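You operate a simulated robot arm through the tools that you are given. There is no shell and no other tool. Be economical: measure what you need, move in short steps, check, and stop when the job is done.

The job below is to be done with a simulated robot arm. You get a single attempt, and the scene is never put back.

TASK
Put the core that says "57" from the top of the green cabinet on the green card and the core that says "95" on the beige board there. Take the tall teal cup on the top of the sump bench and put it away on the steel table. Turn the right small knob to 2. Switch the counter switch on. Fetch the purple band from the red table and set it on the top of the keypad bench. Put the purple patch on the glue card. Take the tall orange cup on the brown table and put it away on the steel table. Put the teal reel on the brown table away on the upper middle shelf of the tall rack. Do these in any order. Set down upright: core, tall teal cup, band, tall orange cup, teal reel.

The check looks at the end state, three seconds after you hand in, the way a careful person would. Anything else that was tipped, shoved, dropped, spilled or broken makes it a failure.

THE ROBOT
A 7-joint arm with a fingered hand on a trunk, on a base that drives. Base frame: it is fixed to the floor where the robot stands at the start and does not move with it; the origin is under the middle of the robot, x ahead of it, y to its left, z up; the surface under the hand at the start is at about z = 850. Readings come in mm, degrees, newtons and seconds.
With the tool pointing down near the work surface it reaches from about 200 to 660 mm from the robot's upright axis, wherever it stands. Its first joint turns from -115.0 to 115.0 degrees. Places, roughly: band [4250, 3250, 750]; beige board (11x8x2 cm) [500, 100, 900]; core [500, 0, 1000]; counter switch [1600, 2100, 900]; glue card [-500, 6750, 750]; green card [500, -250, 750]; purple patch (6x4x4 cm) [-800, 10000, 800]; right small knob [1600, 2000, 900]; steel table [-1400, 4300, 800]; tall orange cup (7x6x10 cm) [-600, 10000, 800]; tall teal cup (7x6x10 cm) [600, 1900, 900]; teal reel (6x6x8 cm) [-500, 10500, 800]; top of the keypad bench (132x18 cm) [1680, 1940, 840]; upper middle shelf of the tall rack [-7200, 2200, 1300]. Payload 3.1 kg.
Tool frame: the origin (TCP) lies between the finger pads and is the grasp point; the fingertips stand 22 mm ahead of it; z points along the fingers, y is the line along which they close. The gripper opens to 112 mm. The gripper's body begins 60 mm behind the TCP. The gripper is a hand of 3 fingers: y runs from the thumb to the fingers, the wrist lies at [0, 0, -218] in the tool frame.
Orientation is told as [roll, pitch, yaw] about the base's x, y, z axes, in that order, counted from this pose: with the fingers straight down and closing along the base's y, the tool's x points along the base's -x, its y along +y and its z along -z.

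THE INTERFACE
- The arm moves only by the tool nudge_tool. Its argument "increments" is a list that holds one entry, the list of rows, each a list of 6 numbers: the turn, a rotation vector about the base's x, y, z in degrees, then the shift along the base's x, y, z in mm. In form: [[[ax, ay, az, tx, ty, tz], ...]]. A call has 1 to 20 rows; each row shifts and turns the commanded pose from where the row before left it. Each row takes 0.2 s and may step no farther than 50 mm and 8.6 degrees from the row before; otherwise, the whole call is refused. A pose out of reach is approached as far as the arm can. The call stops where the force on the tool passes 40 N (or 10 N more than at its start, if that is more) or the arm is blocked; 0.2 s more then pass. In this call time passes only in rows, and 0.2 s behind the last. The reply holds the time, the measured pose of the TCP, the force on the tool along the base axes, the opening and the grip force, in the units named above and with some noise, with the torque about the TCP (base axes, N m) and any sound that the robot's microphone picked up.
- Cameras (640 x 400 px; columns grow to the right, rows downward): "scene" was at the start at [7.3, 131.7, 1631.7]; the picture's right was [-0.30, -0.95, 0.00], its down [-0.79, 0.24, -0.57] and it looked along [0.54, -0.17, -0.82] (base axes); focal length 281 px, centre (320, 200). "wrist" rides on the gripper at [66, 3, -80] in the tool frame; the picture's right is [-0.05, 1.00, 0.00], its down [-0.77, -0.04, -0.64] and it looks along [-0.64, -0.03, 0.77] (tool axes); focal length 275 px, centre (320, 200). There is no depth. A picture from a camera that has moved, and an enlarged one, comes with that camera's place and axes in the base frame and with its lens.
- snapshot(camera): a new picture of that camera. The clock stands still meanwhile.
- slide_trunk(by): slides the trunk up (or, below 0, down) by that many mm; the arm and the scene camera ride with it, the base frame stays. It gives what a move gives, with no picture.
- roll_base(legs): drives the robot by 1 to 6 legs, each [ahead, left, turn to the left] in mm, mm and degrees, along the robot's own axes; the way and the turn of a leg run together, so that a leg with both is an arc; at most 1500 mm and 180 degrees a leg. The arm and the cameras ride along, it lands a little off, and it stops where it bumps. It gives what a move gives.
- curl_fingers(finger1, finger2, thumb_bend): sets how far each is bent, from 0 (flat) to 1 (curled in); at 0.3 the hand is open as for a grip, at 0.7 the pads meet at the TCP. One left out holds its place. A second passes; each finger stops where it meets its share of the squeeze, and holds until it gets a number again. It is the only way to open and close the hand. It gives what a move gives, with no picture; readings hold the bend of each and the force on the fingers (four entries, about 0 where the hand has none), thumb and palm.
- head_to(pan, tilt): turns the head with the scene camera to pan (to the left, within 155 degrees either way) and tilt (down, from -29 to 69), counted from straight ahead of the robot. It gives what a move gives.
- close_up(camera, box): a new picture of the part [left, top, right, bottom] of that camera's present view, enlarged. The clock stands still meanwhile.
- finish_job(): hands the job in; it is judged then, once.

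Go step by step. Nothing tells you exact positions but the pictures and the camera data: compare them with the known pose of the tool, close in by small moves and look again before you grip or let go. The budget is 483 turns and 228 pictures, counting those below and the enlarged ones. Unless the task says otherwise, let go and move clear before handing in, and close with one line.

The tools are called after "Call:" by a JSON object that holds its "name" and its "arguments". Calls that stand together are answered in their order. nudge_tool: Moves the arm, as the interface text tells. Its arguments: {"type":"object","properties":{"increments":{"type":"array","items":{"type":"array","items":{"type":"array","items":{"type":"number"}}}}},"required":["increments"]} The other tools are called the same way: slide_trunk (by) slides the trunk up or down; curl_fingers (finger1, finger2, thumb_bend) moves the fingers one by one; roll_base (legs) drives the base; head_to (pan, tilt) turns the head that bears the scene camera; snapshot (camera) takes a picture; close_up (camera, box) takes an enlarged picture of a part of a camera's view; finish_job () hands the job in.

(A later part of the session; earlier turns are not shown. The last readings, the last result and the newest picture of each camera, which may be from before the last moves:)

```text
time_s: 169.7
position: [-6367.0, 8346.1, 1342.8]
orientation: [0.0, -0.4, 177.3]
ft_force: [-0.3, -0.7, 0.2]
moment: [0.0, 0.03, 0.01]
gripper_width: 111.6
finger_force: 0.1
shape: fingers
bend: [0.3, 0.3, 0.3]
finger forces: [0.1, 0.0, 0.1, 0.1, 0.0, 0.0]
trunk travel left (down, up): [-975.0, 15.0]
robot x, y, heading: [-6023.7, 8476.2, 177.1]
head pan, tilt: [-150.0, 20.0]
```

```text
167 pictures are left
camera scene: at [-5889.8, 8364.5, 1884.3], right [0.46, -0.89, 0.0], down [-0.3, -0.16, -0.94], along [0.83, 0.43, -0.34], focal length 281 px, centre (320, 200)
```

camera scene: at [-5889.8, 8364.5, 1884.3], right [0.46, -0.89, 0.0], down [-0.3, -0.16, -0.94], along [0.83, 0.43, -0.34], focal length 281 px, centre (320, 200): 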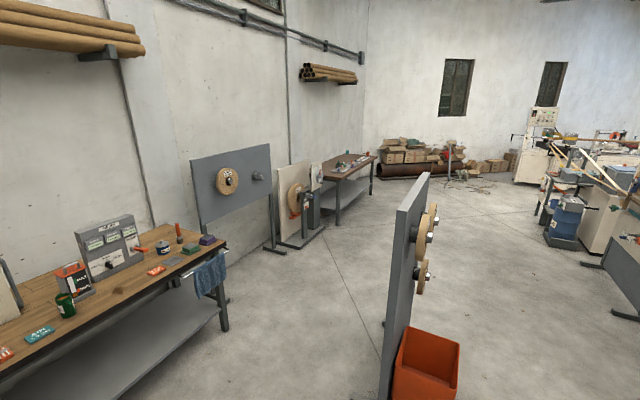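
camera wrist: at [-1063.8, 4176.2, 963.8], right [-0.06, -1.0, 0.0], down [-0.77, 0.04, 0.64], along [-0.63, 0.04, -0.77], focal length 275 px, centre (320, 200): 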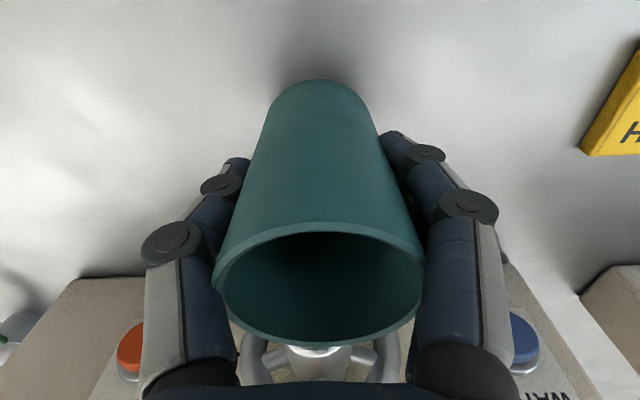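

The corridor along y ≈ 9200 to the brown table is clear. I'll turn north, go ahead a bit and strafe right to the east end of the brown table.

Call:
{"name": "roll_base", "arguments": {"legs": [[0, 0, -87], [720, 0, 0], [0, -1500, 0], [0, -1500, 0], [0, -1400, 0]]}}

Call:
{"name": "head_to", "arguments": {"pan": -25, "tilt": 30}}

Call:
{"name": "snapshot", "arguments": {"camera": "scene"}}

```text
time_s: 197.9
position: [-1801.9, 9599.2, 1344.2]
orientation: [0.1, -0.4, 93.2]
ft_force: [-0.1, 0.3, -0.2]
moment: [0.01, -0.01, -0.02]
gripper_width: 111.3
finger_force: 0.2
shape: fingers
bend: [0.3, 0.3, 0.3]
finger forces: [0.0, 0.0, 0.0, 0.0, 0.0, 0.1]
trunk travel left (down, up): [-975.0, 15.0]
robot x, y, heading: [-1633.4, 9269.5, 93.2]
head pan, tilt: [-150.0, 20.0]
```

```text
time_s: 200.0
position: [-1801.5, 9599.9, 1343.4]
orientation: [0.1, -0.5, 93.2]
ft_force: [0.3, -0.2, 0.2]
moment: [0.0, 0.0, -0.01]
gripper_width: 111.5
finger_force: 0.1
shape: fingers
bend: [0.3, 0.3, 0.3]
finger forces: [0.0, 0.0, 0.0, 0.1, 0.0, 0.0]
trunk travel left (down, up): [-975.0, 15.0]
robot x, y, heading: [-1632.7, 9268.9, 93.3]
head pan, tilt: [-25.0, 30.0]
```

```text
166 pictures are left
camera scene: at [-1752.5, 9287.3, 1868.2], right [0.93, -0.37, 0.0], down [-0.19, -0.46, -0.87], along [0.32, 0.8, -0.5], focal length 281 px, centre (320, 200)
```

scene: 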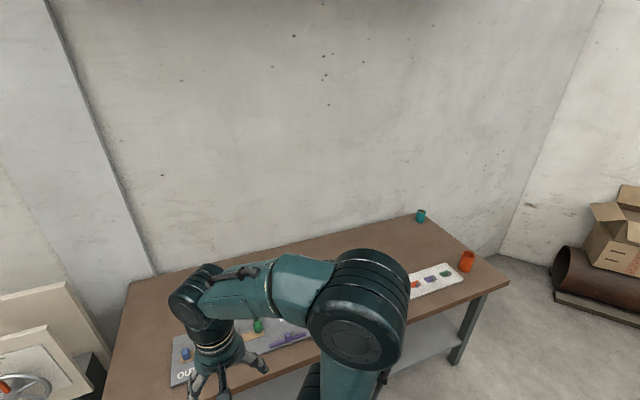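

The orange cup is at about (-628, 10014), the teal reel at about (-564, 10466), and the patches lie on a white strip. I'll move right to face the patches.

Call:
{"name": "roll_base", "arguments": {"legs": [[0, 0, -3.2], [0, -800, 0], [150, 0, 0]]}}

Call:
{"name": "head_to", "arguments": {"pan": -10, "tilt": 50}}

Call:
{"name": "snapshot", "arguments": {"camera": "scene"}}

Call:
{"name": "snapshot", "arguments": {"camera": "wrist"}}

```text
time_s: 205.6
position: [-1006.8, 9761.0, 1343.6]
orientation: [0.3, -0.5, 91.0]
ft_force: [0.1, -0.8, 0.1]
moment: [0.03, 0.01, -0.03]
gripper_width: 111.4
finger_force: 0.1
shape: fingers
bend: [0.3, 0.3, 0.3]
finger forces: [0.1, 0.0, 0.0, 0.0, 0.0, 0.1]
trunk travel left (down, up): [-975.0, 15.0]
robot x, y, heading: [-855.0, 9428.3, 91.1]
head pan, tilt: [-25.0, 30.0]
```

```text
time_s: 206.4
position: [-1006.5, 9764.2, 1342.9]
orientation: [0.1, -0.2, 91.3]
ft_force: [-0.1, -0.5, -0.2]
moment: [0.0, 0.0, 0.0]
gripper_width: 111.4
finger_force: 0.0
shape: fingers
bend: [0.3, 0.3, 0.3]
finger forces: [0.1, 0.0, 0.0, 0.0, 0.0, 0.0]
trunk travel left (down, up): [-975.0, 15.0]
robot x, y, heading: [-855.2, 9425.4, 90.9]
head pan, tilt: [-10.0, 50.0]
```

```text
165 pictures are left
camera scene: at [-994.0, 9443.2, 1838.7], right [0.99, -0.16, 0.0], down [-0.12, -0.76, -0.64], along [0.1, 0.64, -0.77], focal length 281 px, centre (320, 200)
```

scene: 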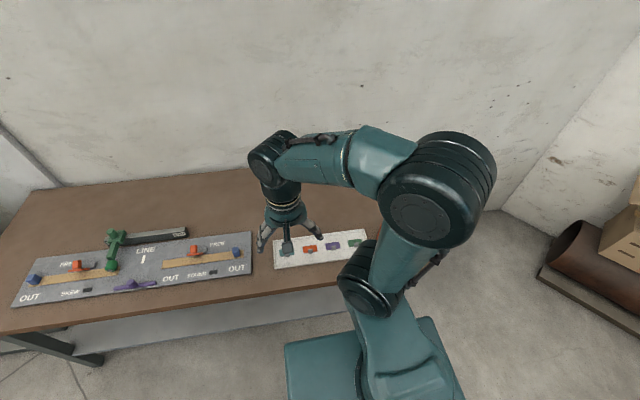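

```text
164 pictures are left
camera wrist: at [-1007.6, 9695.3, 1423.4], right [-1.0, 0.03, 0.0], down [0.02, 0.77, 0.64], along [0.02, 0.64, -0.77], focal length 275 px, centre (320, 200)
```

wrist: 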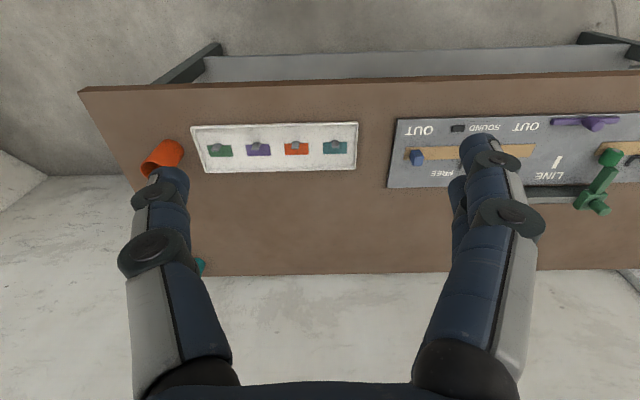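

Call:
{"name": "close_up", "arguments": {"camera": "wrist", "box": [140, 90, 380, 240]}}

Call:
{"name": "slide_trunk", "arguments": {"by": -200}}

```text
2.67 times, centred on (260, 165) of wrist
camera zoom: at [-1007.6, 9695.3, 1423.4], right [-1.0, 0.03, 0.0], down [0.02, 0.77, 0.64], along [0.02, 0.64, -0.77], focal length 734 px, centre (480, 293)
```

zoom: 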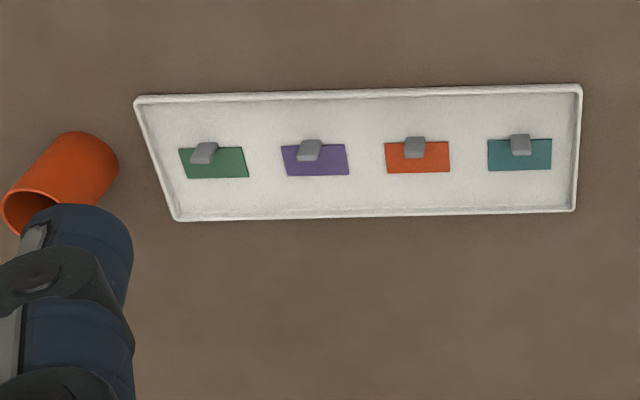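

```text
time_s: 208.6
position: [-1006.3, 9762.3, 1142.6]
orientation: [0.2, -0.4, 91.1]
ft_force: [0.1, 0.0, -0.1]
moment: [0.0, 0.0, -0.03]
gripper_width: 111.3
finger_force: 0.1
shape: fingers
bend: [0.3, 0.3, 0.3]
finger forces: [0.1, 0.0, 0.1, 0.0, 0.0, 0.0]
trunk travel left (down, up): [-775.0, 215.0]
robot x, y, heading: [-852.2, 9429.4, 91.2]
head pan, tilt: [-10.0, 50.0]
```

The patch is a flat plate with a gray tab on top that I can pinch. I'll move above it.

Call:
{"name": "nudge_tool", "arguments": {"increments": [[[0, 0, 0, 23, 39, -15], [0, 0, 0, 23, 39, -15], [0, 0, 0, 23, 39, -15], [0, 0, 0, 23, 39, -15], [0, 0, 0, 23, 39, -15], [0, 0, 0, 23, 39, -15], [0, 0, 0, 24, 38, -20], [0, 0, 0, 0, 0, -40]]]}}

Call:
{"name": "snapshot", "arguments": {"camera": "wrist"}}

```text
time_s: 210.4
position: [-844.3, 10033.8, 992.0]
orientation: [0.1, -0.4, 91.1]
ft_force: [-0.8, -0.2, 0.1]
moment: [-0.02, 0.01, -0.01]
gripper_width: 111.3
finger_force: 0.2
shape: fingers
bend: [0.3, 0.3, 0.3]
finger forces: [0.0, 0.0, 0.0, 0.1, 0.0, 0.0]
trunk travel left (down, up): [-775.0, 215.0]
robot x, y, heading: [-855.9, 9426.4, 91.3]
head pan, tilt: [-10.0, 50.0]
```

```text
162 pictures are left
camera wrist: at [-846.6, 9966.7, 1072.8], right [-1.0, 0.03, 0.0], down [0.02, 0.77, 0.64], along [0.02, 0.64, -0.77], focal length 275 px, centre (320, 200)
```

wrist: 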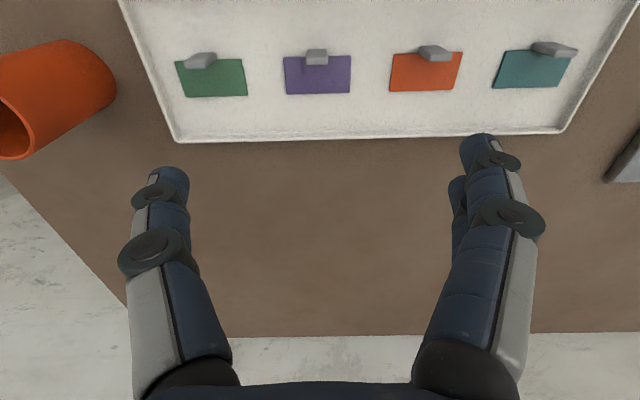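

Call:
{"name": "close_up", "arguments": {"camera": "wrist", "box": [240, 20, 400, 120]}}

Call:
{"name": "close_up", "arguments": {"camera": "scene", "box": [260, 210, 400, 290]}}

```text
4.00 times, centred on (320, 70) of wrist
camera zoom: at [-846.6, 9966.7, 1072.8], right [-1.0, 0.03, 0.0], down [0.02, 0.77, 0.64], along [0.02, 0.64, -0.77], focal length 1101 px, centre (320, 720)
```

zoom: 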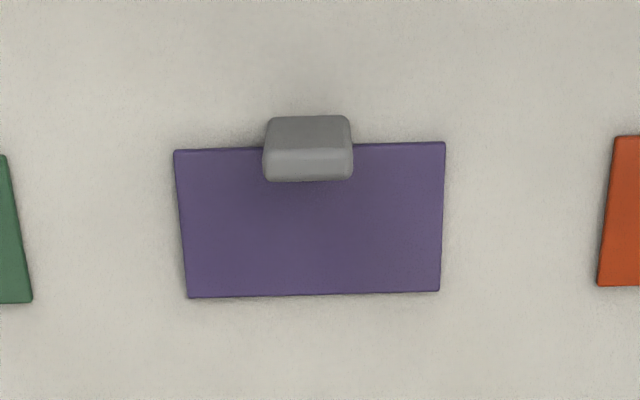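

```text
4.57 times, centred on (330, 250) of scene
camera zoom: at [-994.6, 9442.7, 1638.7], right [0.99, -0.16, 0.0], down [-0.12, -0.76, -0.64], along [0.1, 0.63, -0.77], focal length 1285 px, centre (274, -29)
```

zoom: 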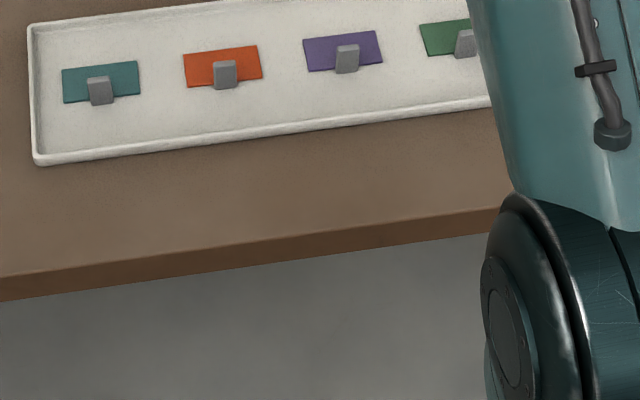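

The tab stands at the plate's front edge, about 20 mm wide and 9 mm thick, near (-842, 10022). I'll yaw the hand by -90° so it pinches across the thin side.

Call:
{"name": "nudge_tool", "arguments": {"increments": [[[0, 0, -8.2, 0, 0, 0], [0, 0, -8.2, 0, 0, 0], [0, 0, -8.2, 0, 0, 0], [0, 0, -8.2, 0, 0, 0], [0, 0, -8.2, 0, 0, 0], [0, 0, -8.2, 0, 0, 0], [0, 0, -8.2, 0, 0, 0], [0, 0, -8.2, 0, 0, 0], [0, 0, -8.2, 0, 0, 0], [0, 0, -8.2, 0, 0, 0], [0, 0, -8.2, 2, -12, -30]]]}}

Call:
{"name": "snapshot", "arguments": {"camera": "wrist"}}

```text
time_s: 212.8
position: [-843.3, 10023.8, 961.3]
orientation: [0.1, -0.3, 0.6]
ft_force: [0.6, 0.0, 0.0]
moment: [-0.02, 0.03, 0.0]
gripper_width: 111.5
finger_force: 0.0
shape: fingers
bend: [0.3, 0.3, 0.3]
finger forces: [0.1, 0.0, 0.0, 0.0, 0.0, 0.1]
trunk travel left (down, up): [-775.0, 215.0]
robot x, y, heading: [-849.8, 9430.6, 91.2]
head pan, tilt: [-10.0, 50.0]
```

```text
159 pictures are left
camera wrist: at [-909.6, 10025.2, 1042.3], right [0.03, 1.0, 0.0], down [0.77, -0.03, 0.64], along [0.64, -0.02, -0.77], focal length 275 px, centre (320, 200)
```

wrist: 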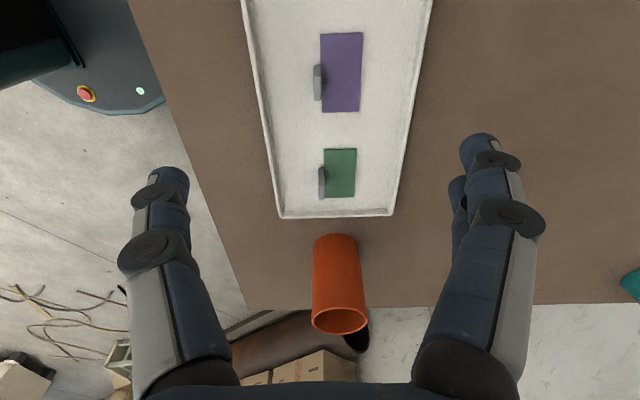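

Call:
{"name": "nudge_tool", "arguments": {"increments": [[[0, 0, 0, -1, -2, -40], [0, 0, 0, 0, 0, -40]]]}}

Call:
{"name": "snapshot", "arguments": {"camera": "wrist"}}

Call:
{"name": "close_up", "arguments": {"camera": "scene", "box": [300, 190, 420, 270]}}

```text
time_s: 213.4
position: [-844.0, 10021.9, 884.0]
orientation: [0.1, -0.4, 0.8]
ft_force: [0.4, 0.6, -0.2]
moment: [0.01, 0.02, -0.01]
gripper_width: 111.4
finger_force: 0.0
shape: fingers
bend: [0.3, 0.3, 0.3]
finger forces: [0.0, 0.1, 0.0, 0.1, 0.0, 0.0]
trunk travel left (down, up): [-775.0, 215.0]
robot x, y, heading: [-849.8, 9430.9, 91.0]
head pan, tilt: [-10.0, 50.0]
```

```text
158 pictures are left
camera wrist: at [-911.1, 10023.5, 964.9], right [0.03, 1.0, 0.0], down [0.77, -0.03, 0.64], along [0.64, -0.02, -0.77], focal length 275 px, centre (320, 200)
```

wrist: 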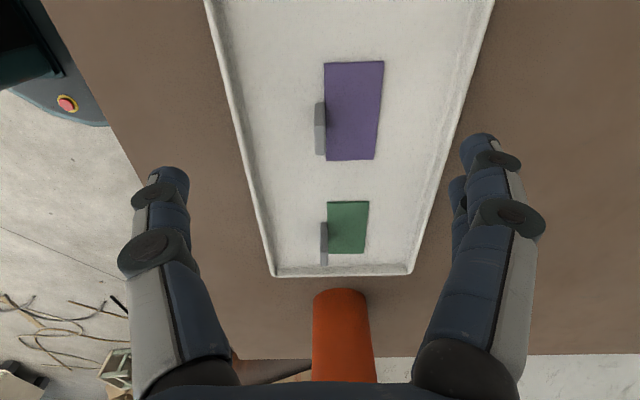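

```text
5.00 times, centred on (360, 230) of scene
camera zoom: at [-994.0, 9443.2, 1638.7], right [0.99, -0.16, 0.0], down [-0.12, -0.76, -0.64], along [0.1, 0.63, -0.77], focal length 1406 px, centre (120, 50)
```

zoom: 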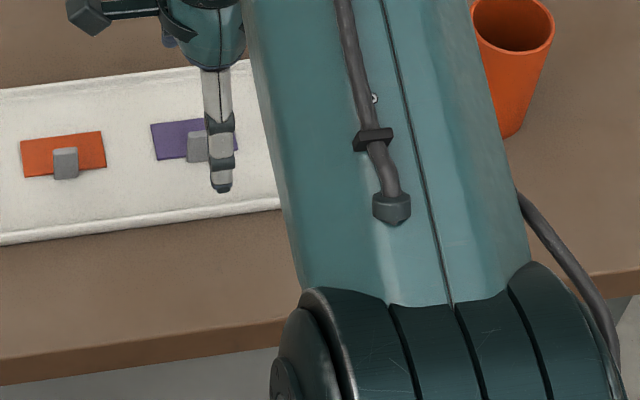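

The plate top is at about z 807. I'll lower so the fingertips stop just above it and pinch the tab.

Call:
{"name": "nudge_tool", "arguments": {"increments": [[[0, 0, 0, 0, 0, -30], [0, 0, 0, 0, 0, -15], [0, 0, 0, 0, 0, -5]]]}}

Call:
{"name": "snapshot", "arguments": {"camera": "wrist"}}

```text
time_s: 214.2
position: [-843.2, 10022.6, 833.8]
orientation: [0.2, -0.4, 0.9]
ft_force: [-0.2, -0.2, 0.0]
moment: [-0.01, 0.02, 0.01]
gripper_width: 111.7
finger_force: 0.1
shape: fingers
bend: [0.3, 0.3, 0.3]
finger forces: [0.0, 0.0, 0.0, 0.1, 0.0, 0.0]
trunk travel left (down, up): [-775.0, 215.0]
robot x, y, heading: [-849.1, 9430.7, 91.3]
head pan, tilt: [-10.0, 50.0]
```

```text
156 pictures are left
camera wrist: at [-909.8, 10022.9, 914.5], right [0.03, 1.0, 0.0], down [0.77, -0.03, 0.64], along [0.64, -0.02, -0.77], focal length 275 px, centre (320, 200)
```

wrist: 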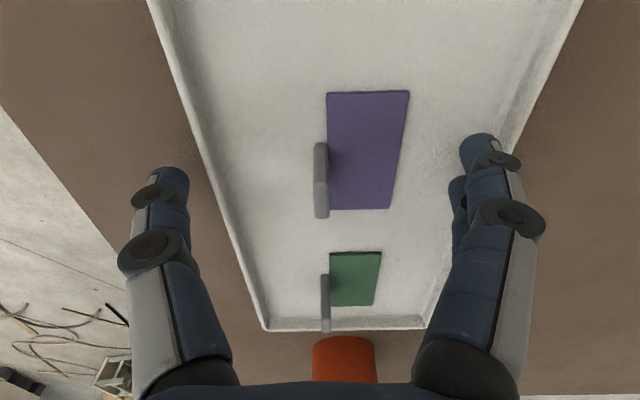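

Call:
{"name": "curl_fingers", "arguments": {"finger1": 0.72, "finger2": 0.72, "thumb_bend": 0.72}}

Call:
{"name": "snapshot", "arguments": {"camera": "wrist"}}

```text
time_s: 215.2
position: [-843.5, 10019.1, 834.4]
orientation: [0.2, -0.4, 0.8]
ft_force: [1.0, -12.7, 3.2]
moment: [-0.41, 0.02, 0.01]
gripper_width: 41.3
finger_force: 6.0
shape: fingers
bend: [0.72, 0.72, 0.45]
finger forces: [0.1, 0.0, 0.1, 0.0, 12.4, 0.1]
trunk travel left (down, up): [-775.0, 215.0]
robot x, y, heading: [-854.2, 9427.3, 91.3]
head pan, tilt: [-10.0, 50.0]
```

```text
155 pictures are left
camera wrist: at [-909.8, 10020.5, 915.8], right [0.03, 1.0, 0.0], down [0.77, -0.03, 0.64], along [0.64, -0.02, -0.77], focal length 275 px, centre (320, 200)
```

wrist: 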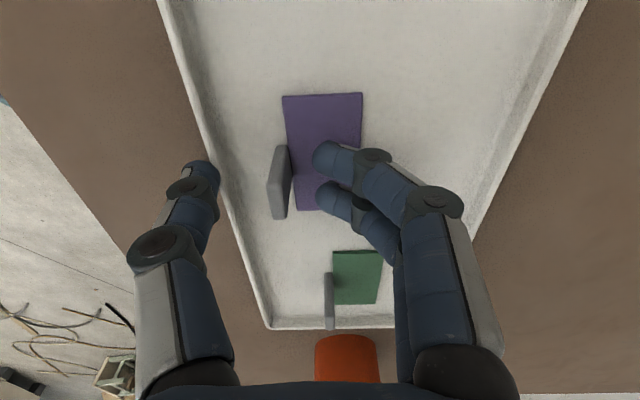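

The thumb caught on the tray's rim and the fingers slid the patch a little. I'll open up, rise and re-plan with pre-curled fingers.

Call:
{"name": "curl_fingers", "arguments": {"finger1": 0.3, "finger2": 0.3, "thumb_bend": 0.3}}

Call:
{"name": "nudge_tool", "arguments": {"increments": [[[0, 0, 0, 0, 0, 30], [0, 0, 0, 0, 0, 30]]]}}

Call:
{"name": "snapshot", "arguments": {"camera": "wrist"}}

Call:
{"name": "close_up", "arguments": {"camera": "wrist", "box": [240, 40, 440, 165]}}

```text
time_s: 216.2
position: [-843.1, 10022.3, 834.2]
orientation: [0.2, -0.3, 0.9]
ft_force: [-0.5, 0.6, 0.5]
moment: [-0.03, -0.01, -0.02]
gripper_width: 111.1
finger_force: 0.0
shape: fingers
bend: [0.3, 0.3, 0.3]
finger forces: [0.0, 0.1, 0.0, 0.0, 0.0, 0.0]
trunk travel left (down, up): [-775.0, 215.0]
robot x, y, heading: [-853.3, 9429.7, 91.0]
head pan, tilt: [-10.0, 50.0]
```

```text
time_s: 216.8
position: [-843.8, 10021.6, 893.6]
orientation: [0.2, -0.4, 0.8]
ft_force: [0.2, -0.2, -0.9]
moment: [-0.01, 0.01, 0.0]
gripper_width: 110.8
finger_force: 0.1
shape: fingers
bend: [0.3, 0.3, 0.3]
finger forces: [0.1, 0.0, 0.0, 0.0, 0.1, 0.0]
trunk travel left (down, up): [-775.0, 215.0]
robot x, y, heading: [-856.0, 9428.8, 91.1]
head pan, tilt: [-10.0, 50.0]
```

```text
154 pictures are left
camera wrist: at [-910.5, 10022.8, 974.2], right [0.03, 1.0, 0.0], down [0.77, -0.03, 0.64], along [0.64, -0.02, -0.77], focal length 275 px, centre (320, 200)
```

wrist: 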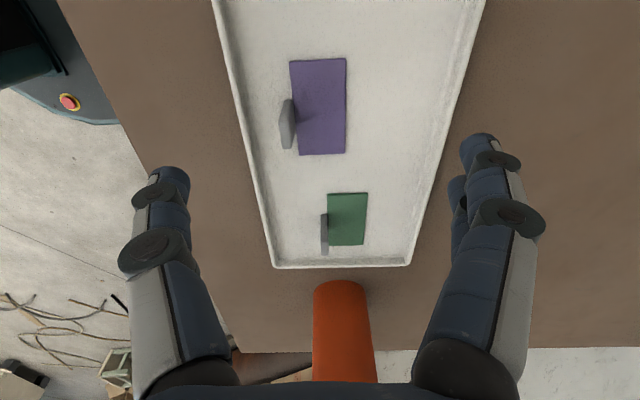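

```text
3.20 times, centred on (340, 102) of wrist
camera zoom: at [-910.5, 10022.8, 974.2], right [0.03, 1.0, 0.0], down [0.77, -0.03, 0.64], along [0.64, -0.02, -0.77], focal length 881 px, centre (256, 512)
```

zoom: 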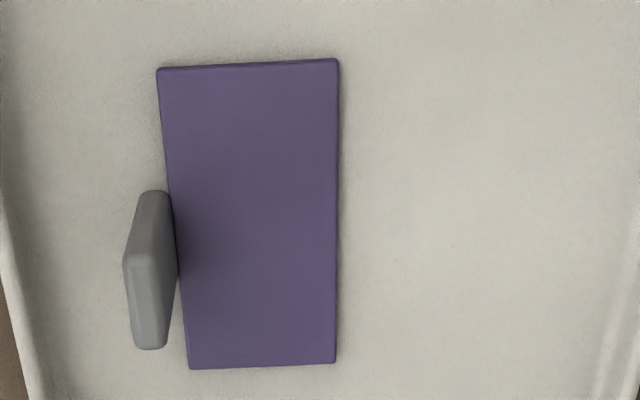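

The tab is now near (-843, 10002). I'll pre-curl the thumb so it drops inside the rim, then descend.

Call:
{"name": "curl_fingers", "arguments": {"finger1": 0.5, "finger2": 0.5, "thumb_bend": 0.61}}

Call:
{"name": "nudge_tool", "arguments": {"increments": [[[0, 0, 0, 0, -13, 0], [0, 0, 0, 0, 0, -20]]]}}

Call:
{"name": "snapshot", "arguments": {"camera": "wrist"}}

```text
time_s: 217.8
position: [-843.2, 10022.8, 892.6]
orientation: [0.1, -0.4, 0.8]
ft_force: [0.2, 0.1, -0.2]
moment: [0.02, -0.02, 0.0]
gripper_width: 40.4
finger_force: 0.0
shape: fingers
bend: [0.5, 0.5, 0.61]
finger forces: [0.0, 0.0, 0.0, 0.0, 0.1, 0.1]
trunk travel left (down, up): [-775.0, 215.0]
robot x, y, heading: [-855.0, 9426.9, 91.0]
head pan, tilt: [-10.0, 50.0]
```

```text
time_s: 218.4
position: [-843.4, 10010.9, 873.1]
orientation: [0.1, -0.4, 0.9]
ft_force: [0.2, 0.0, 0.6]
moment: [-0.04, 0.01, -0.02]
gripper_width: 40.2
finger_force: 0.1
shape: fingers
bend: [0.5, 0.5, 0.61]
finger forces: [0.1, 0.0, 0.0, 0.1, 0.0, 0.1]
trunk travel left (down, up): [-775.0, 215.0]
robot x, y, heading: [-850.4, 9430.6, 90.9]
head pan, tilt: [-10.0, 50.0]
```

```text
152 pictures are left
camera wrist: at [-909.8, 10011.0, 953.2], right [0.03, 1.0, 0.0], down [0.77, -0.03, 0.64], along [0.64, -0.02, -0.77], focal length 275 px, centre (320, 200)
```

wrist: 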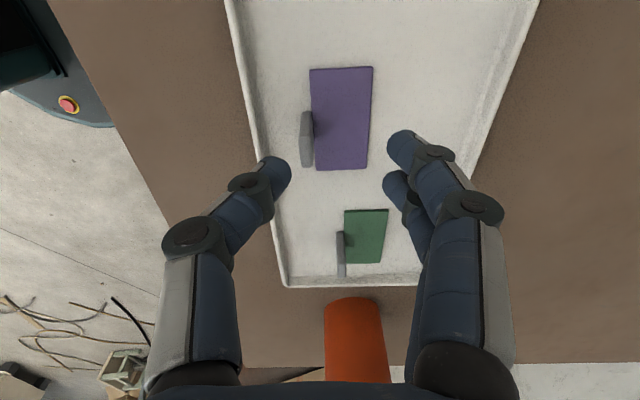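

Call:
{"name": "nudge_tool", "arguments": {"increments": [[[0, 0, 0, 0, -5.5, 0], [0, 0, 0, 0, 0, -15], [0, 0, 0, 0, 0, -12], [0, 0, 0, 0, 0, -8], [0, 0, 0, 0, 0, -4]]]}}

Call:
{"name": "snapshot", "arguments": {"camera": "wrist"}}

```text
time_s: 219.6
position: [-842.7, 10003.3, 835.1]
orientation: [0.2, -0.4, 0.9]
ft_force: [-0.5, 0.4, 1.9]
moment: [0.04, 0.01, 0.01]
gripper_width: 39.3
finger_force: 0.9
shape: fingers
bend: [0.5, 0.5, 0.61]
finger forces: [0.5, 0.3, 0.0, 0.0, 0.6, 0.0]
trunk travel left (down, up): [-775.0, 215.0]
robot x, y, heading: [-854.0, 9427.6, 91.0]
head pan, tilt: [-10.0, 50.0]
```

```text
151 pictures are left
camera wrist: at [-910.1, 10003.8, 914.7], right [0.03, 1.0, 0.0], down [0.77, -0.03, 0.64], along [0.64, -0.02, -0.77], focal length 275 px, centre (320, 200)
```

wrist: 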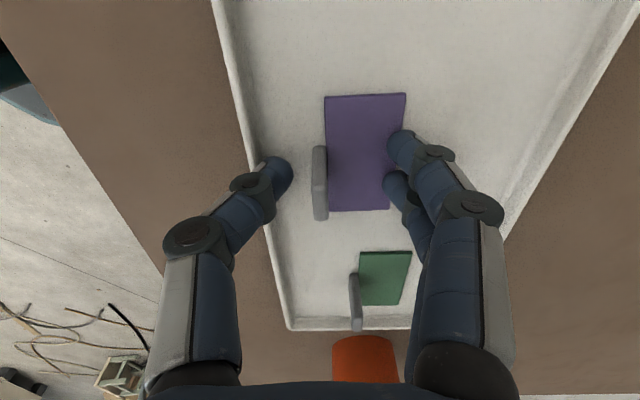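

The thumb is inside the rim and the tab is centred, so I'll close now.

Call:
{"name": "curl_fingers", "arguments": {"finger1": 0.74, "finger2": 0.74, "thumb_bend": 0.74}}

Call:
{"name": "snapshot", "arguments": {"camera": "wrist"}}

```text
time_s: 220.6
position: [-843.9, 10004.0, 834.1]
orientation: [0.1, -0.4, 0.8]
ft_force: [0.1, 0.3, 0.1]
moment: [0.0, -0.01, 0.04]
gripper_width: 27.0
finger_force: 15.5
shape: fingers
bend: [0.59, 0.58, 0.67]
finger forces: [7.5, 7.6, 0.1, 0.0, 15.3, 0.0]
trunk travel left (down, up): [-775.0, 215.0]
robot x, y, heading: [-855.4, 9430.9, 91.2]
head pan, tilt: [-10.0, 50.0]
```

```text
150 pictures are left
camera wrist: at [-910.0, 10003.7, 914.6], right [0.03, 1.0, 0.0], down [0.77, -0.03, 0.64], along [0.64, -0.02, -0.77], focal length 275 px, centre (320, 200)
```

wrist: 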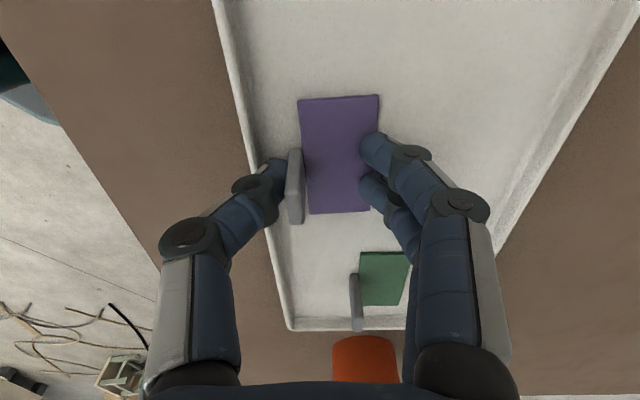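

The fingertips are catching the plate's back edge instead of the tab. I'll reopen the fingers, let the thumb push the patch back to centre, and raise a bit to pinch only the tab.

Call:
{"name": "curl_fingers", "arguments": {"finger1": 0.45, "finger2": 0.45, "thumb_bend": 0.7}}

Call:
{"name": "nudge_tool", "arguments": {"increments": [[[0, 0, 0, 0, 0, 5], [0, 0, 0, 0, 0, 5]]]}}

Call:
{"name": "snapshot", "arguments": {"camera": "wrist"}}

```text
time_s: 221.6
position: [-843.1, 10002.7, 834.1]
orientation: [0.1, -0.3, 0.8]
ft_force: [-0.3, -0.4, 0.8]
moment: [-0.01, 0.05, 0.02]
gripper_width: 35.1
finger_force: 0.1
shape: fingers
bend: [0.45, 0.45, 0.7]
finger forces: [0.1, 0.0, 0.0, 0.1, 0.2, 0.0]
trunk travel left (down, up): [-775.0, 215.0]
robot x, y, heading: [-849.9, 9431.0, 91.1]
head pan, tilt: [-10.0, 50.0]
```

```text
time_s: 222.2
position: [-844.0, 10002.3, 844.7]
orientation: [0.2, -0.3, 0.9]
ft_force: [-0.1, -1.3, -0.4]
moment: [0.0, 0.05, 0.0]
gripper_width: 35.4
finger_force: 0.1
shape: fingers
bend: [0.45, 0.45, 0.7]
finger forces: [0.0, 0.0, 0.0, 0.0, 0.1, 0.1]
trunk travel left (down, up): [-775.0, 215.0]
robot x, y, heading: [-850.2, 9429.2, 90.9]
head pan, tilt: [-10.0, 50.0]
```

```text
149 pictures are left
camera wrist: at [-910.1, 10002.6, 924.5], right [0.03, 1.0, 0.0], down [0.77, -0.03, 0.64], along [0.64, -0.02, -0.77], focal length 275 px, centre (320, 200)
```

wrist: 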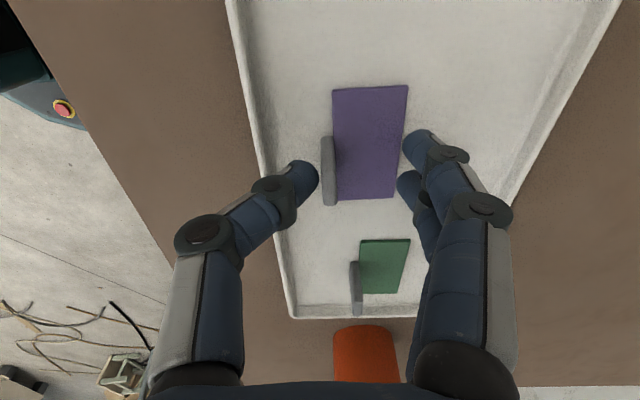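

Call:
{"name": "curl_fingers", "arguments": {"finger1": 0.76, "finger2": 0.76, "thumb_bend": 0.74}}

Call:
{"name": "snapshot", "arguments": {"camera": "wrist"}}

```text
time_s: 223.2
position: [-844.1, 10001.8, 844.5]
orientation: [0.2, -0.4, 0.9]
ft_force: [0.1, -0.5, 0.3]
moment: [-0.02, -0.04, -0.04]
gripper_width: 0.4
finger_force: 7.1
shape: fingers
bend: [0.74, 0.73, 0.72]
finger forces: [3.5, 4.6, 0.0, 0.0, 6.1, 0.0]
trunk travel left (down, up): [-775.0, 215.0]
robot x, y, heading: [-847.6, 9431.0, 91.0]
head pan, tilt: [-10.0, 50.0]
```

```text
148 pictures are left
camera wrist: at [-910.1, 10002.8, 924.4], right [0.03, 1.0, 0.0], down [0.77, -0.03, 0.64], along [0.64, -0.02, -0.77], focal length 275 px, centre (320, 200)
```

wrist: 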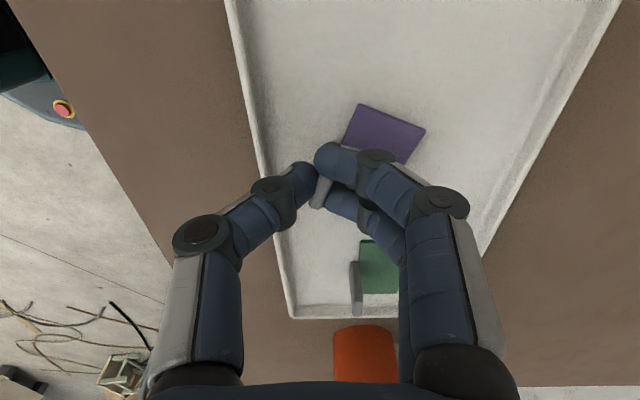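

The patch turned under the squeeze. I'll open, look and re-align the yaw with the tab.

Call:
{"name": "curl_fingers", "arguments": {"finger1": 0.5, "finger2": 0.5, "thumb_bend": 0.62}}

Call:
{"name": "nudge_tool", "arguments": {"increments": [[[0, 0, 0, 0, 0, 25], [0, 0, 0, 0, 0, 25]]]}}

Call:
{"name": "snapshot", "arguments": {"camera": "wrist"}}

Call:
{"name": "close_up", "arguments": {"camera": "wrist", "box": [240, 50, 440, 175]}}

```text
time_s: 224.2
position: [-843.8, 10001.8, 843.8]
orientation: [0.1, -0.3, 1.0]
ft_force: [0.4, -0.8, -0.3]
moment: [-0.03, 0.02, 0.01]
gripper_width: 37.6
finger_force: 0.1
shape: fingers
bend: [0.5, 0.5, 0.62]
finger forces: [0.1, 0.1, 0.0, 0.1, 0.0, 0.1]
trunk travel left (down, up): [-775.0, 215.0]
robot x, y, heading: [-856.1, 9428.9, 91.1]
head pan, tilt: [-10.0, 50.0]
```

```text
time_s: 224.8
position: [-842.2, 10003.2, 893.3]
orientation: [0.1, -0.4, 0.8]
ft_force: [-0.4, 0.2, 0.4]
moment: [0.01, 0.0, 0.0]
gripper_width: 37.6
finger_force: 0.1
shape: fingers
bend: [0.5, 0.5, 0.62]
finger forces: [0.1, 0.0, 0.0, 0.0, 0.0, 0.0]
trunk travel left (down, up): [-775.0, 215.0]
robot x, y, heading: [-855.6, 9430.2, 91.1]
head pan, tilt: [-10.0, 50.0]
```

```text
147 pictures are left
camera wrist: at [-909.2, 10003.9, 974.8], right [0.03, 1.0, 0.0], down [0.77, -0.03, 0.64], along [0.64, -0.02, -0.77], focal length 275 px, centre (320, 200)
```

wrist: 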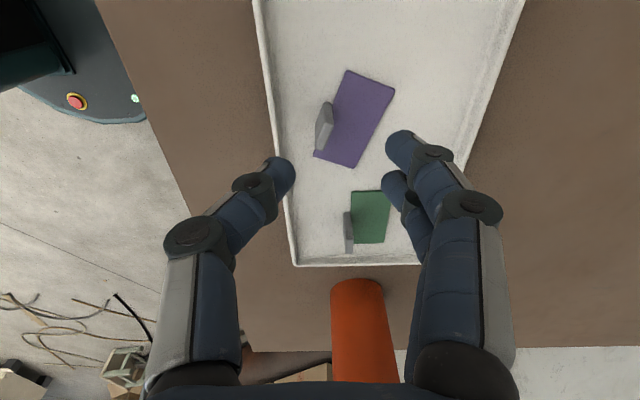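

```text
3.20 times, centred on (340, 112) of wrist
camera zoom: at [-909.2, 10003.9, 974.8], right [0.03, 1.0, 0.0], down [0.77, -0.03, 0.64], along [0.64, -0.02, -0.77], focal length 881 px, centre (256, 480)
```

zoom: 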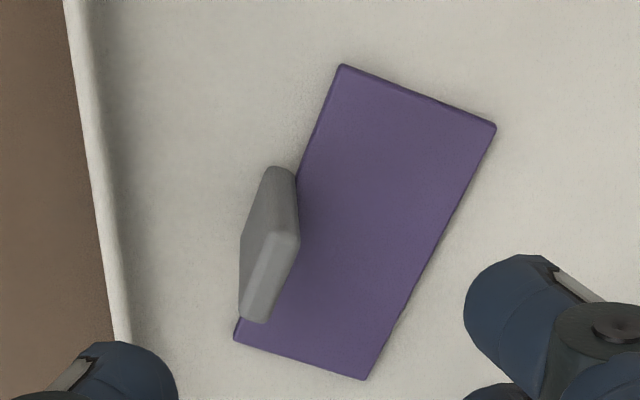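

The tab is at about (-839, 10003.5) and the patch is turned by -22°. I'll rotate the hand to match, tighten the pre-curl and descend onto the tab.

Call:
{"name": "nudge_tool", "arguments": {"increments": [[[0, 0, -7.5, 1, 0, 0], [0, 0, -7.5, 1, 0, 0], [0, 0, -7.5, 1, 0.5, 0]]]}}

Call:
{"name": "curl_fingers", "arguments": {"finger1": 0.57, "finger2": 0.57, "thumb_bend": 0.64}}

Call:
{"name": "nudge_tool", "arguments": {"increments": [[[0, 0, 0, 0, 0, -15], [0, 0, 0, 0, 0, -15]]]}}

Call:
{"name": "snapshot", "arguments": {"camera": "wrist"}}

```text
time_s: 225.6
position: [-839.9, 10003.1, 893.3]
orientation: [0.1, -0.4, -21.8]
ft_force: [-1.2, -0.1, -0.6]
moment: [-0.01, -0.01, 0.0]
gripper_width: 38.1
finger_force: 0.0
shape: fingers
bend: [0.5, 0.5, 0.62]
finger forces: [0.1, 0.1, 0.1, 0.0, 0.1, 0.0]
trunk travel left (down, up): [-775.0, 215.0]
robot x, y, heading: [-854.5, 9429.1, 91.1]
head pan, tilt: [-10.0, 50.0]
```

```text
time_s: 226.6
position: [-840.6, 10003.9, 894.2]
orientation: [0.0, -0.3, -21.7]
ft_force: [0.6, 0.4, 0.3]
moment: [0.04, -0.01, 0.01]
gripper_width: 27.9
finger_force: 0.0
shape: fingers
bend: [0.56, 0.56, 0.64]
finger forces: [0.1, 0.1, 0.1, 0.1, 0.1, 0.1]
trunk travel left (down, up): [-775.0, 215.0]
robot x, y, heading: [-848.2, 9428.0, 91.2]
head pan, tilt: [-10.0, 50.0]
```

```text
time_s: 227.2
position: [-840.6, 10003.0, 864.9]
orientation: [0.1, -0.4, -21.6]
ft_force: [0.0, 0.5, 0.7]
moment: [0.04, 0.03, 0.03]
gripper_width: 27.9
finger_force: 0.0
shape: fingers
bend: [0.56, 0.56, 0.64]
finger forces: [0.0, 0.1, 0.1, 0.1, 0.0, 0.1]
trunk travel left (down, up): [-775.0, 215.0]
robot x, y, heading: [-852.7, 9426.2, 91.1]
head pan, tilt: [-10.0, 50.0]
```

```text
145 pictures are left
camera wrist: at [-900.8, 10029.2, 945.0], right [0.41, 0.91, 0.0], down [0.7, -0.32, 0.64], along [0.58, -0.26, -0.77], focal length 275 px, centre (320, 200)
```

wrist: 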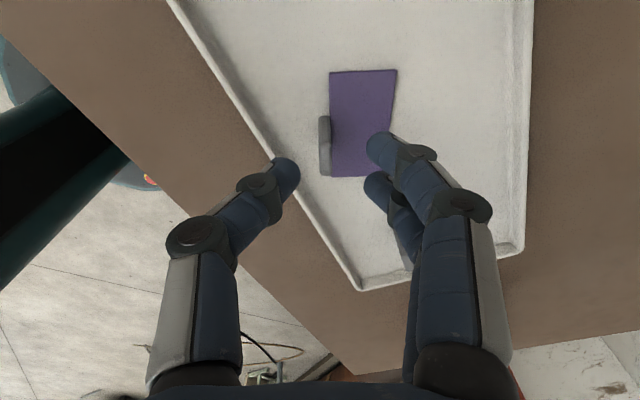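

Call:
{"name": "nudge_tool", "arguments": {"increments": [[[0, 0, 0, 2.5, 0, -10], [0, 0, 0, 0, 0, -10], [0, 0, 0, 0, 0, -6]]]}}

Call:
{"name": "snapshot", "arguments": {"camera": "wrist"}}

```text
time_s: 228.0
position: [-837.0, 10002.6, 838.7]
orientation: [0.1, -0.5, -21.5]
ft_force: [1.2, -0.2, -0.8]
moment: [0.0, 0.01, 0.03]
gripper_width: 27.8
finger_force: 0.1
shape: fingers
bend: [0.56, 0.56, 0.64]
finger forces: [0.0, 0.0, 0.1, 0.0, 0.1, 0.0]
trunk travel left (down, up): [-775.0, 215.0]
robot x, y, heading: [-851.3, 9428.0, 91.0]
head pan, tilt: [-10.0, 50.0]
```

```text
144 pictures are left
camera wrist: at [-898.5, 10028.5, 918.8], right [0.41, 0.91, 0.0], down [0.7, -0.32, 0.64], along [0.58, -0.26, -0.77], focal length 275 px, centre (320, 200)
```

wrist: 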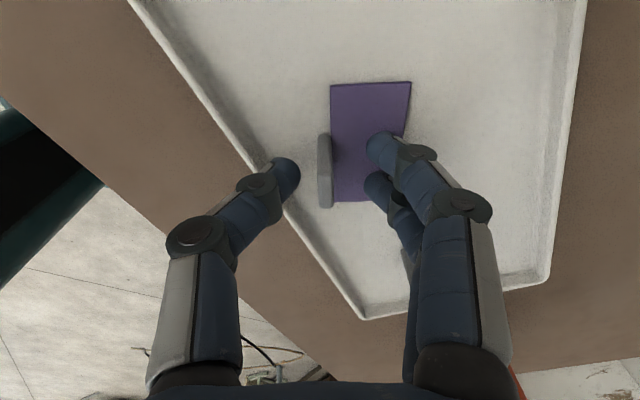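

Well aligned: the fingers straddle the tab's centre. I'll close.

Call:
{"name": "curl_fingers", "arguments": {"finger1": 0.74, "finger2": 0.74, "thumb_bend": 0.74}}

Call:
{"name": "snapshot", "arguments": {"camera": "wrist"}}

```text
time_s: 229.0
position: [-837.4, 10002.8, 838.9]
orientation: [0.1, -0.4, -21.5]
ft_force: [0.3, -0.2, 0.0]
moment: [0.03, 0.0, -0.03]
gripper_width: 2.1
finger_force: 5.9
shape: fingers
bend: [0.72, 0.72, 0.72]
finger forces: [3.4, 3.0, 0.0, 0.1, 5.2, 0.1]
trunk travel left (down, up): [-775.0, 215.0]
robot x, y, heading: [-853.2, 9428.6, 91.2]
head pan, tilt: [-10.0, 50.0]
```

```text
143 pictures are left
camera wrist: at [-898.6, 10028.5, 918.9], right [0.41, 0.91, 0.0], down [0.7, -0.32, 0.64], along [0.58, -0.26, -0.77], focal length 275 px, centre (320, 200)
```

wrist: 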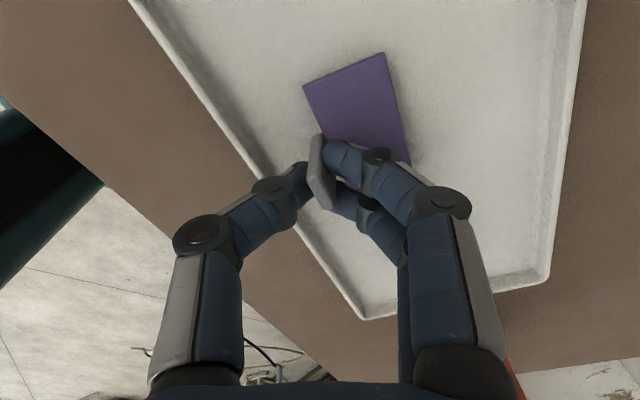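

The tab is pinched between thumb and fingers. I'll squeeze a bit more and test-lift.

Call:
{"name": "curl_fingers", "arguments": {"finger1": 0.85, "finger2": 0.85, "thumb_bend": 0.8}}

Call:
{"name": "nudge_tool", "arguments": {"increments": [[[0, 0, 0, 0, 0, 10], [0, 0, 0, 0, 0, 20], [0, 0, 0, 0, 0, 20]]]}}

Call:
{"name": "snapshot", "arguments": {"camera": "wrist"}}

```text
time_s: 230.0
position: [-836.9, 10002.6, 839.0]
orientation: [0.1, -0.3, -21.5]
ft_force: [-0.4, 0.3, 0.0]
moment: [-0.01, 0.02, 0.01]
gripper_width: 0.3
finger_force: 14.3
shape: fingers
bend: [0.75, 0.82, 0.75]
finger forces: [11.7, 0.0, 0.1, 0.1, 16.6, 0.0]
trunk travel left (down, up): [-775.0, 215.0]
robot x, y, heading: [-852.9, 9431.5, 91.3]
head pan, tilt: [-10.0, 50.0]
```

```text
time_s: 230.8
position: [-837.9, 10001.4, 889.2]
orientation: [0.1, -0.4, -21.6]
ft_force: [-0.3, 0.0, 0.3]
moment: [-0.01, -0.01, 0.0]
gripper_width: 0.1
finger_force: 17.3
shape: fingers
bend: [0.75, 0.82, 0.75]
finger forces: [11.7, 7.0, 0.0, 0.0, 16.5, 0.0]
trunk travel left (down, up): [-775.0, 215.0]
robot x, y, heading: [-855.2, 9428.6, 91.3]
head pan, tilt: [-10.0, 50.0]
```

```text
142 pictures are left
camera wrist: at [-898.8, 10028.0, 969.5], right [0.41, 0.91, 0.0], down [0.7, -0.32, 0.64], along [0.58, -0.26, -0.77], focal length 275 px, centre (320, 200)
```

wrist: 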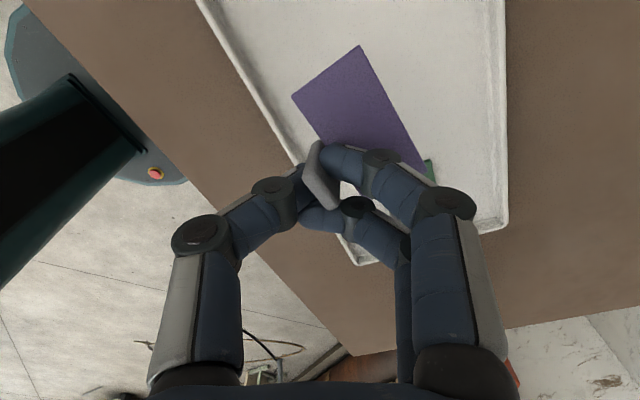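

The patch is up and held. I'll raise the hand and stow it, then drive the reverse route: back, west, south and then east to the glue card.

Call:
{"name": "nudge_tool", "arguments": {"increments": [[[0, 0, 0, 0, 0, 45], [0, 0, 0, 0, 0, 45], [0, 0, 0, 0, 0, 45], [0, 0, 0, 0, 0, 45], [0, 0, 0, -20, -40, 0], [0, 0, 0, -20, -40, 0], [0, 0, 0, -20, -40, 0], [0, 0, 0, -20, -40, 0], [0, 0, 0, -20, -40, 0], [0, 0, 0, -20, -30, 0]]]}}

Call:
{"name": "roll_base", "arguments": {"legs": [[-230, 0, 0], [0, 1500, -1.2], [0, 1500, 0], [0, 1500, 0], [0, 660, 0]]}}

Call:
{"name": "snapshot", "arguments": {"camera": "wrist"}}

```text
time_s: 233.0
position: [-963.7, 9771.2, 1066.8]
orientation: [0.5, -0.6, -21.3]
ft_force: [-0.7, -0.1, 0.1]
moment: [0.01, 0.01, 0.02]
gripper_width: 0.1
finger_force: 14.2
shape: fingers
bend: [0.76, 0.82, 0.75]
finger forces: [11.5, 0.0, 0.0, 0.0, 16.6, 0.0]
trunk travel left (down, up): [-775.0, 215.0]
robot x, y, heading: [-850.7, 9428.6, 91.1]
head pan, tilt: [-10.0, 50.0]
```

```text
time_s: 259.2
position: [-6128.1, 9573.0, 1067.0]
orientation: [0.1, -0.6, -23.2]
ft_force: [1.2, -1.3, -0.6]
moment: [0.01, 0.01, 0.0]
gripper_width: 0.2
finger_force: 14.0
shape: fingers
bend: [0.76, 0.82, 0.75]
finger forces: [11.4, 0.1, 0.0, 0.1, 16.7, 0.0]
trunk travel left (down, up): [-775.0, 215.0]
robot x, y, heading: [-6032.1, 9227.3, 89.4]
head pan, tilt: [-10.0, 50.0]
```

```text
141 pictures are left
camera wrist: at [-6187.9, 9600.9, 1147.1], right [0.44, 0.9, 0.0], down [0.69, -0.34, 0.64], along [0.58, -0.28, -0.77], focal length 275 px, centre (320, 200)
```

wrist: 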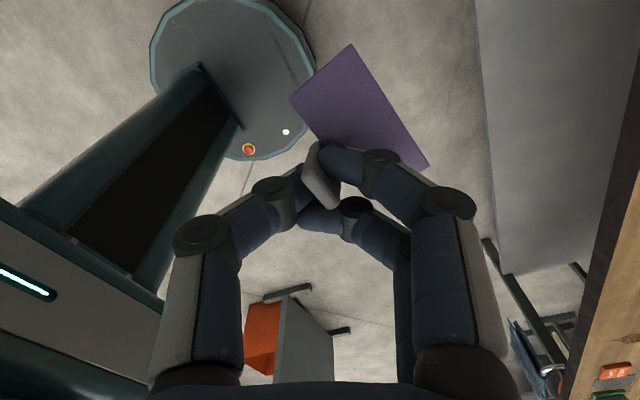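

The patch is still held, and I can see the base is a disc of roughly 250 mm radius. I'll continue south and then east.

Call:
{"name": "roll_base", "arguments": {"legs": [[-1500, 0, 0], [-1500, 0, 0.6], [-350, 0, 0], [0, -1500, 0], [0, -1500, 0], [0, -1000, 0]]}}

Call:
{"name": "head_to", "arguments": {"pan": -35, "tilt": 25}}

Call:
{"name": "snapshot", "arguments": {"camera": "scene"}}

```text
time_s: 294.5
position: [-2159.1, 5995.4, 1065.5]
orientation: [0.1, -0.3, -25.9]
ft_force: [-0.1, -0.1, -0.5]
moment: [-0.04, 0.03, 0.01]
gripper_width: 0.0
finger_force: 14.3
shape: fingers
bend: [0.76, 0.82, 0.75]
finger forces: [11.6, 0.0, 0.0, 0.0, 16.8, 0.0]
trunk travel left (down, up): [-775.0, 215.0]
robot x, y, heading: [-2081.1, 5644.4, 87.0]
head pan, tilt: [-10.0, 50.0]
```

```text
time_s: 295.4
position: [-2157.9, 5996.3, 1066.4]
orientation: [0.1, -0.5, -25.9]
ft_force: [0.3, -0.1, -0.1]
moment: [-0.01, -0.03, 0.02]
gripper_width: 0.0
finger_force: 14.0
shape: fingers
bend: [0.76, 0.82, 0.75]
finger forces: [11.7, 0.0, 0.0, 0.1, 16.8, 0.0]
trunk travel left (down, up): [-775.0, 215.0]
robot x, y, heading: [-2083.7, 5643.5, 87.2]
head pan, tilt: [-35.0, 25.0]
```

```text
140 pictures are left
camera scene: at [-2180.7, 5666.5, 1676.1], right [0.79, -0.62, 0.0], down [-0.26, -0.33, -0.91], along [0.56, 0.71, -0.42], focal length 281 px, centre (320, 200)
```

scene: 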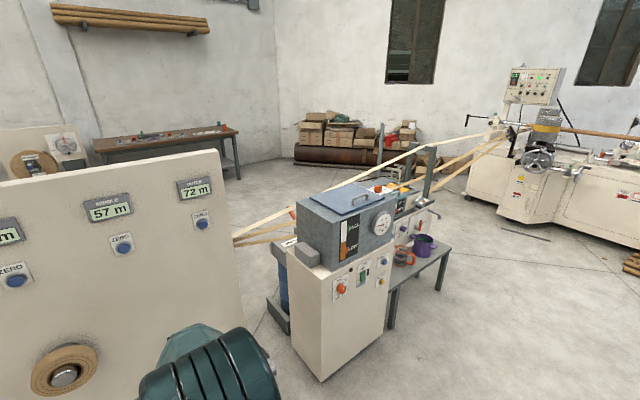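

Call:
{"name": "roll_base", "arguments": {"legs": [[0, 0, 3], [100, -1450, 0]]}}

Call:
{"name": "head_to", "arguments": {"pan": 0, "tilt": 40}}

Call:
{"name": "snapshot", "arguments": {"camera": "scene"}}

Call:
{"name": "snapshot", "arguments": {"camera": "wrist"}}

```text
time_s: 303.0
position: [-742.3, 6088.7, 1066.9]
orientation: [0.1, -0.3, -22.9]
ft_force: [0.2, 1.1, 0.3]
moment: [0.0, 0.0, 0.02]
gripper_width: 0.0
finger_force: 14.0
shape: fingers
bend: [0.76, 0.82, 0.75]
finger forces: [11.6, 0.0, 0.0, 0.1, 16.8, 0.1]
trunk travel left (down, up): [-775.0, 215.0]
robot x, y, heading: [-644.5, 5740.2, 89.8]
head pan, tilt: [-35.0, 25.0]
```

```text
time_s: 304.0
position: [-740.8, 6088.9, 1066.4]
orientation: [0.1, -0.4, -22.9]
ft_force: [0.1, -0.1, 0.0]
moment: [-0.03, -0.02, 0.02]
gripper_width: 0.2
finger_force: 14.0
shape: fingers
bend: [0.76, 0.82, 0.75]
finger forces: [11.7, 0.0, 0.0, 0.0, 16.7, 0.0]
trunk travel left (down, up): [-775.0, 215.0]
robot x, y, heading: [-642.7, 5742.7, 89.7]
head pan, tilt: [0.0, 40.0]
```

```text
139 pictures are left
camera scene: at [-799.3, 5768.3, 1652.9], right [1.0, 0.0, 0.0], down [0.0, -0.64, -0.77], along [0.0, 0.77, -0.64], focal length 281 px, centre (320, 200)
```

scene: 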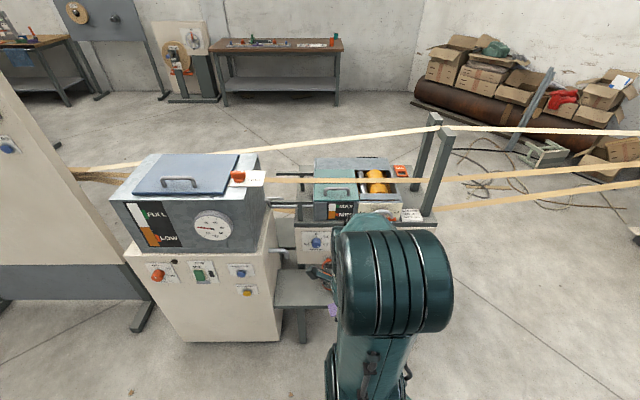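

```text
138 pictures are left
camera wrist: at [-801.8, 6116.1, 1147.1], right [0.43, 0.9, 0.0], down [0.69, -0.33, 0.64], along [0.58, -0.27, -0.77], focal length 275 px, centre (320, 200)
```

wrist: 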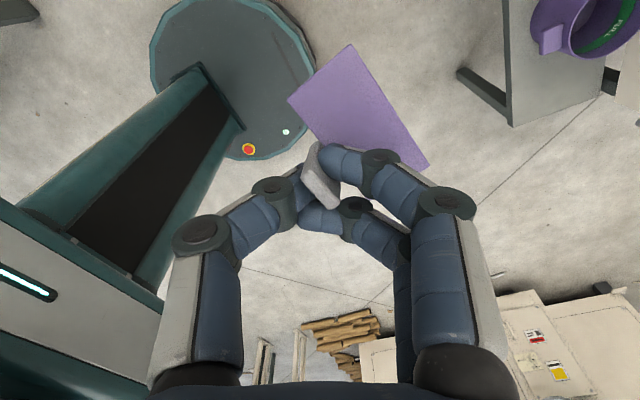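

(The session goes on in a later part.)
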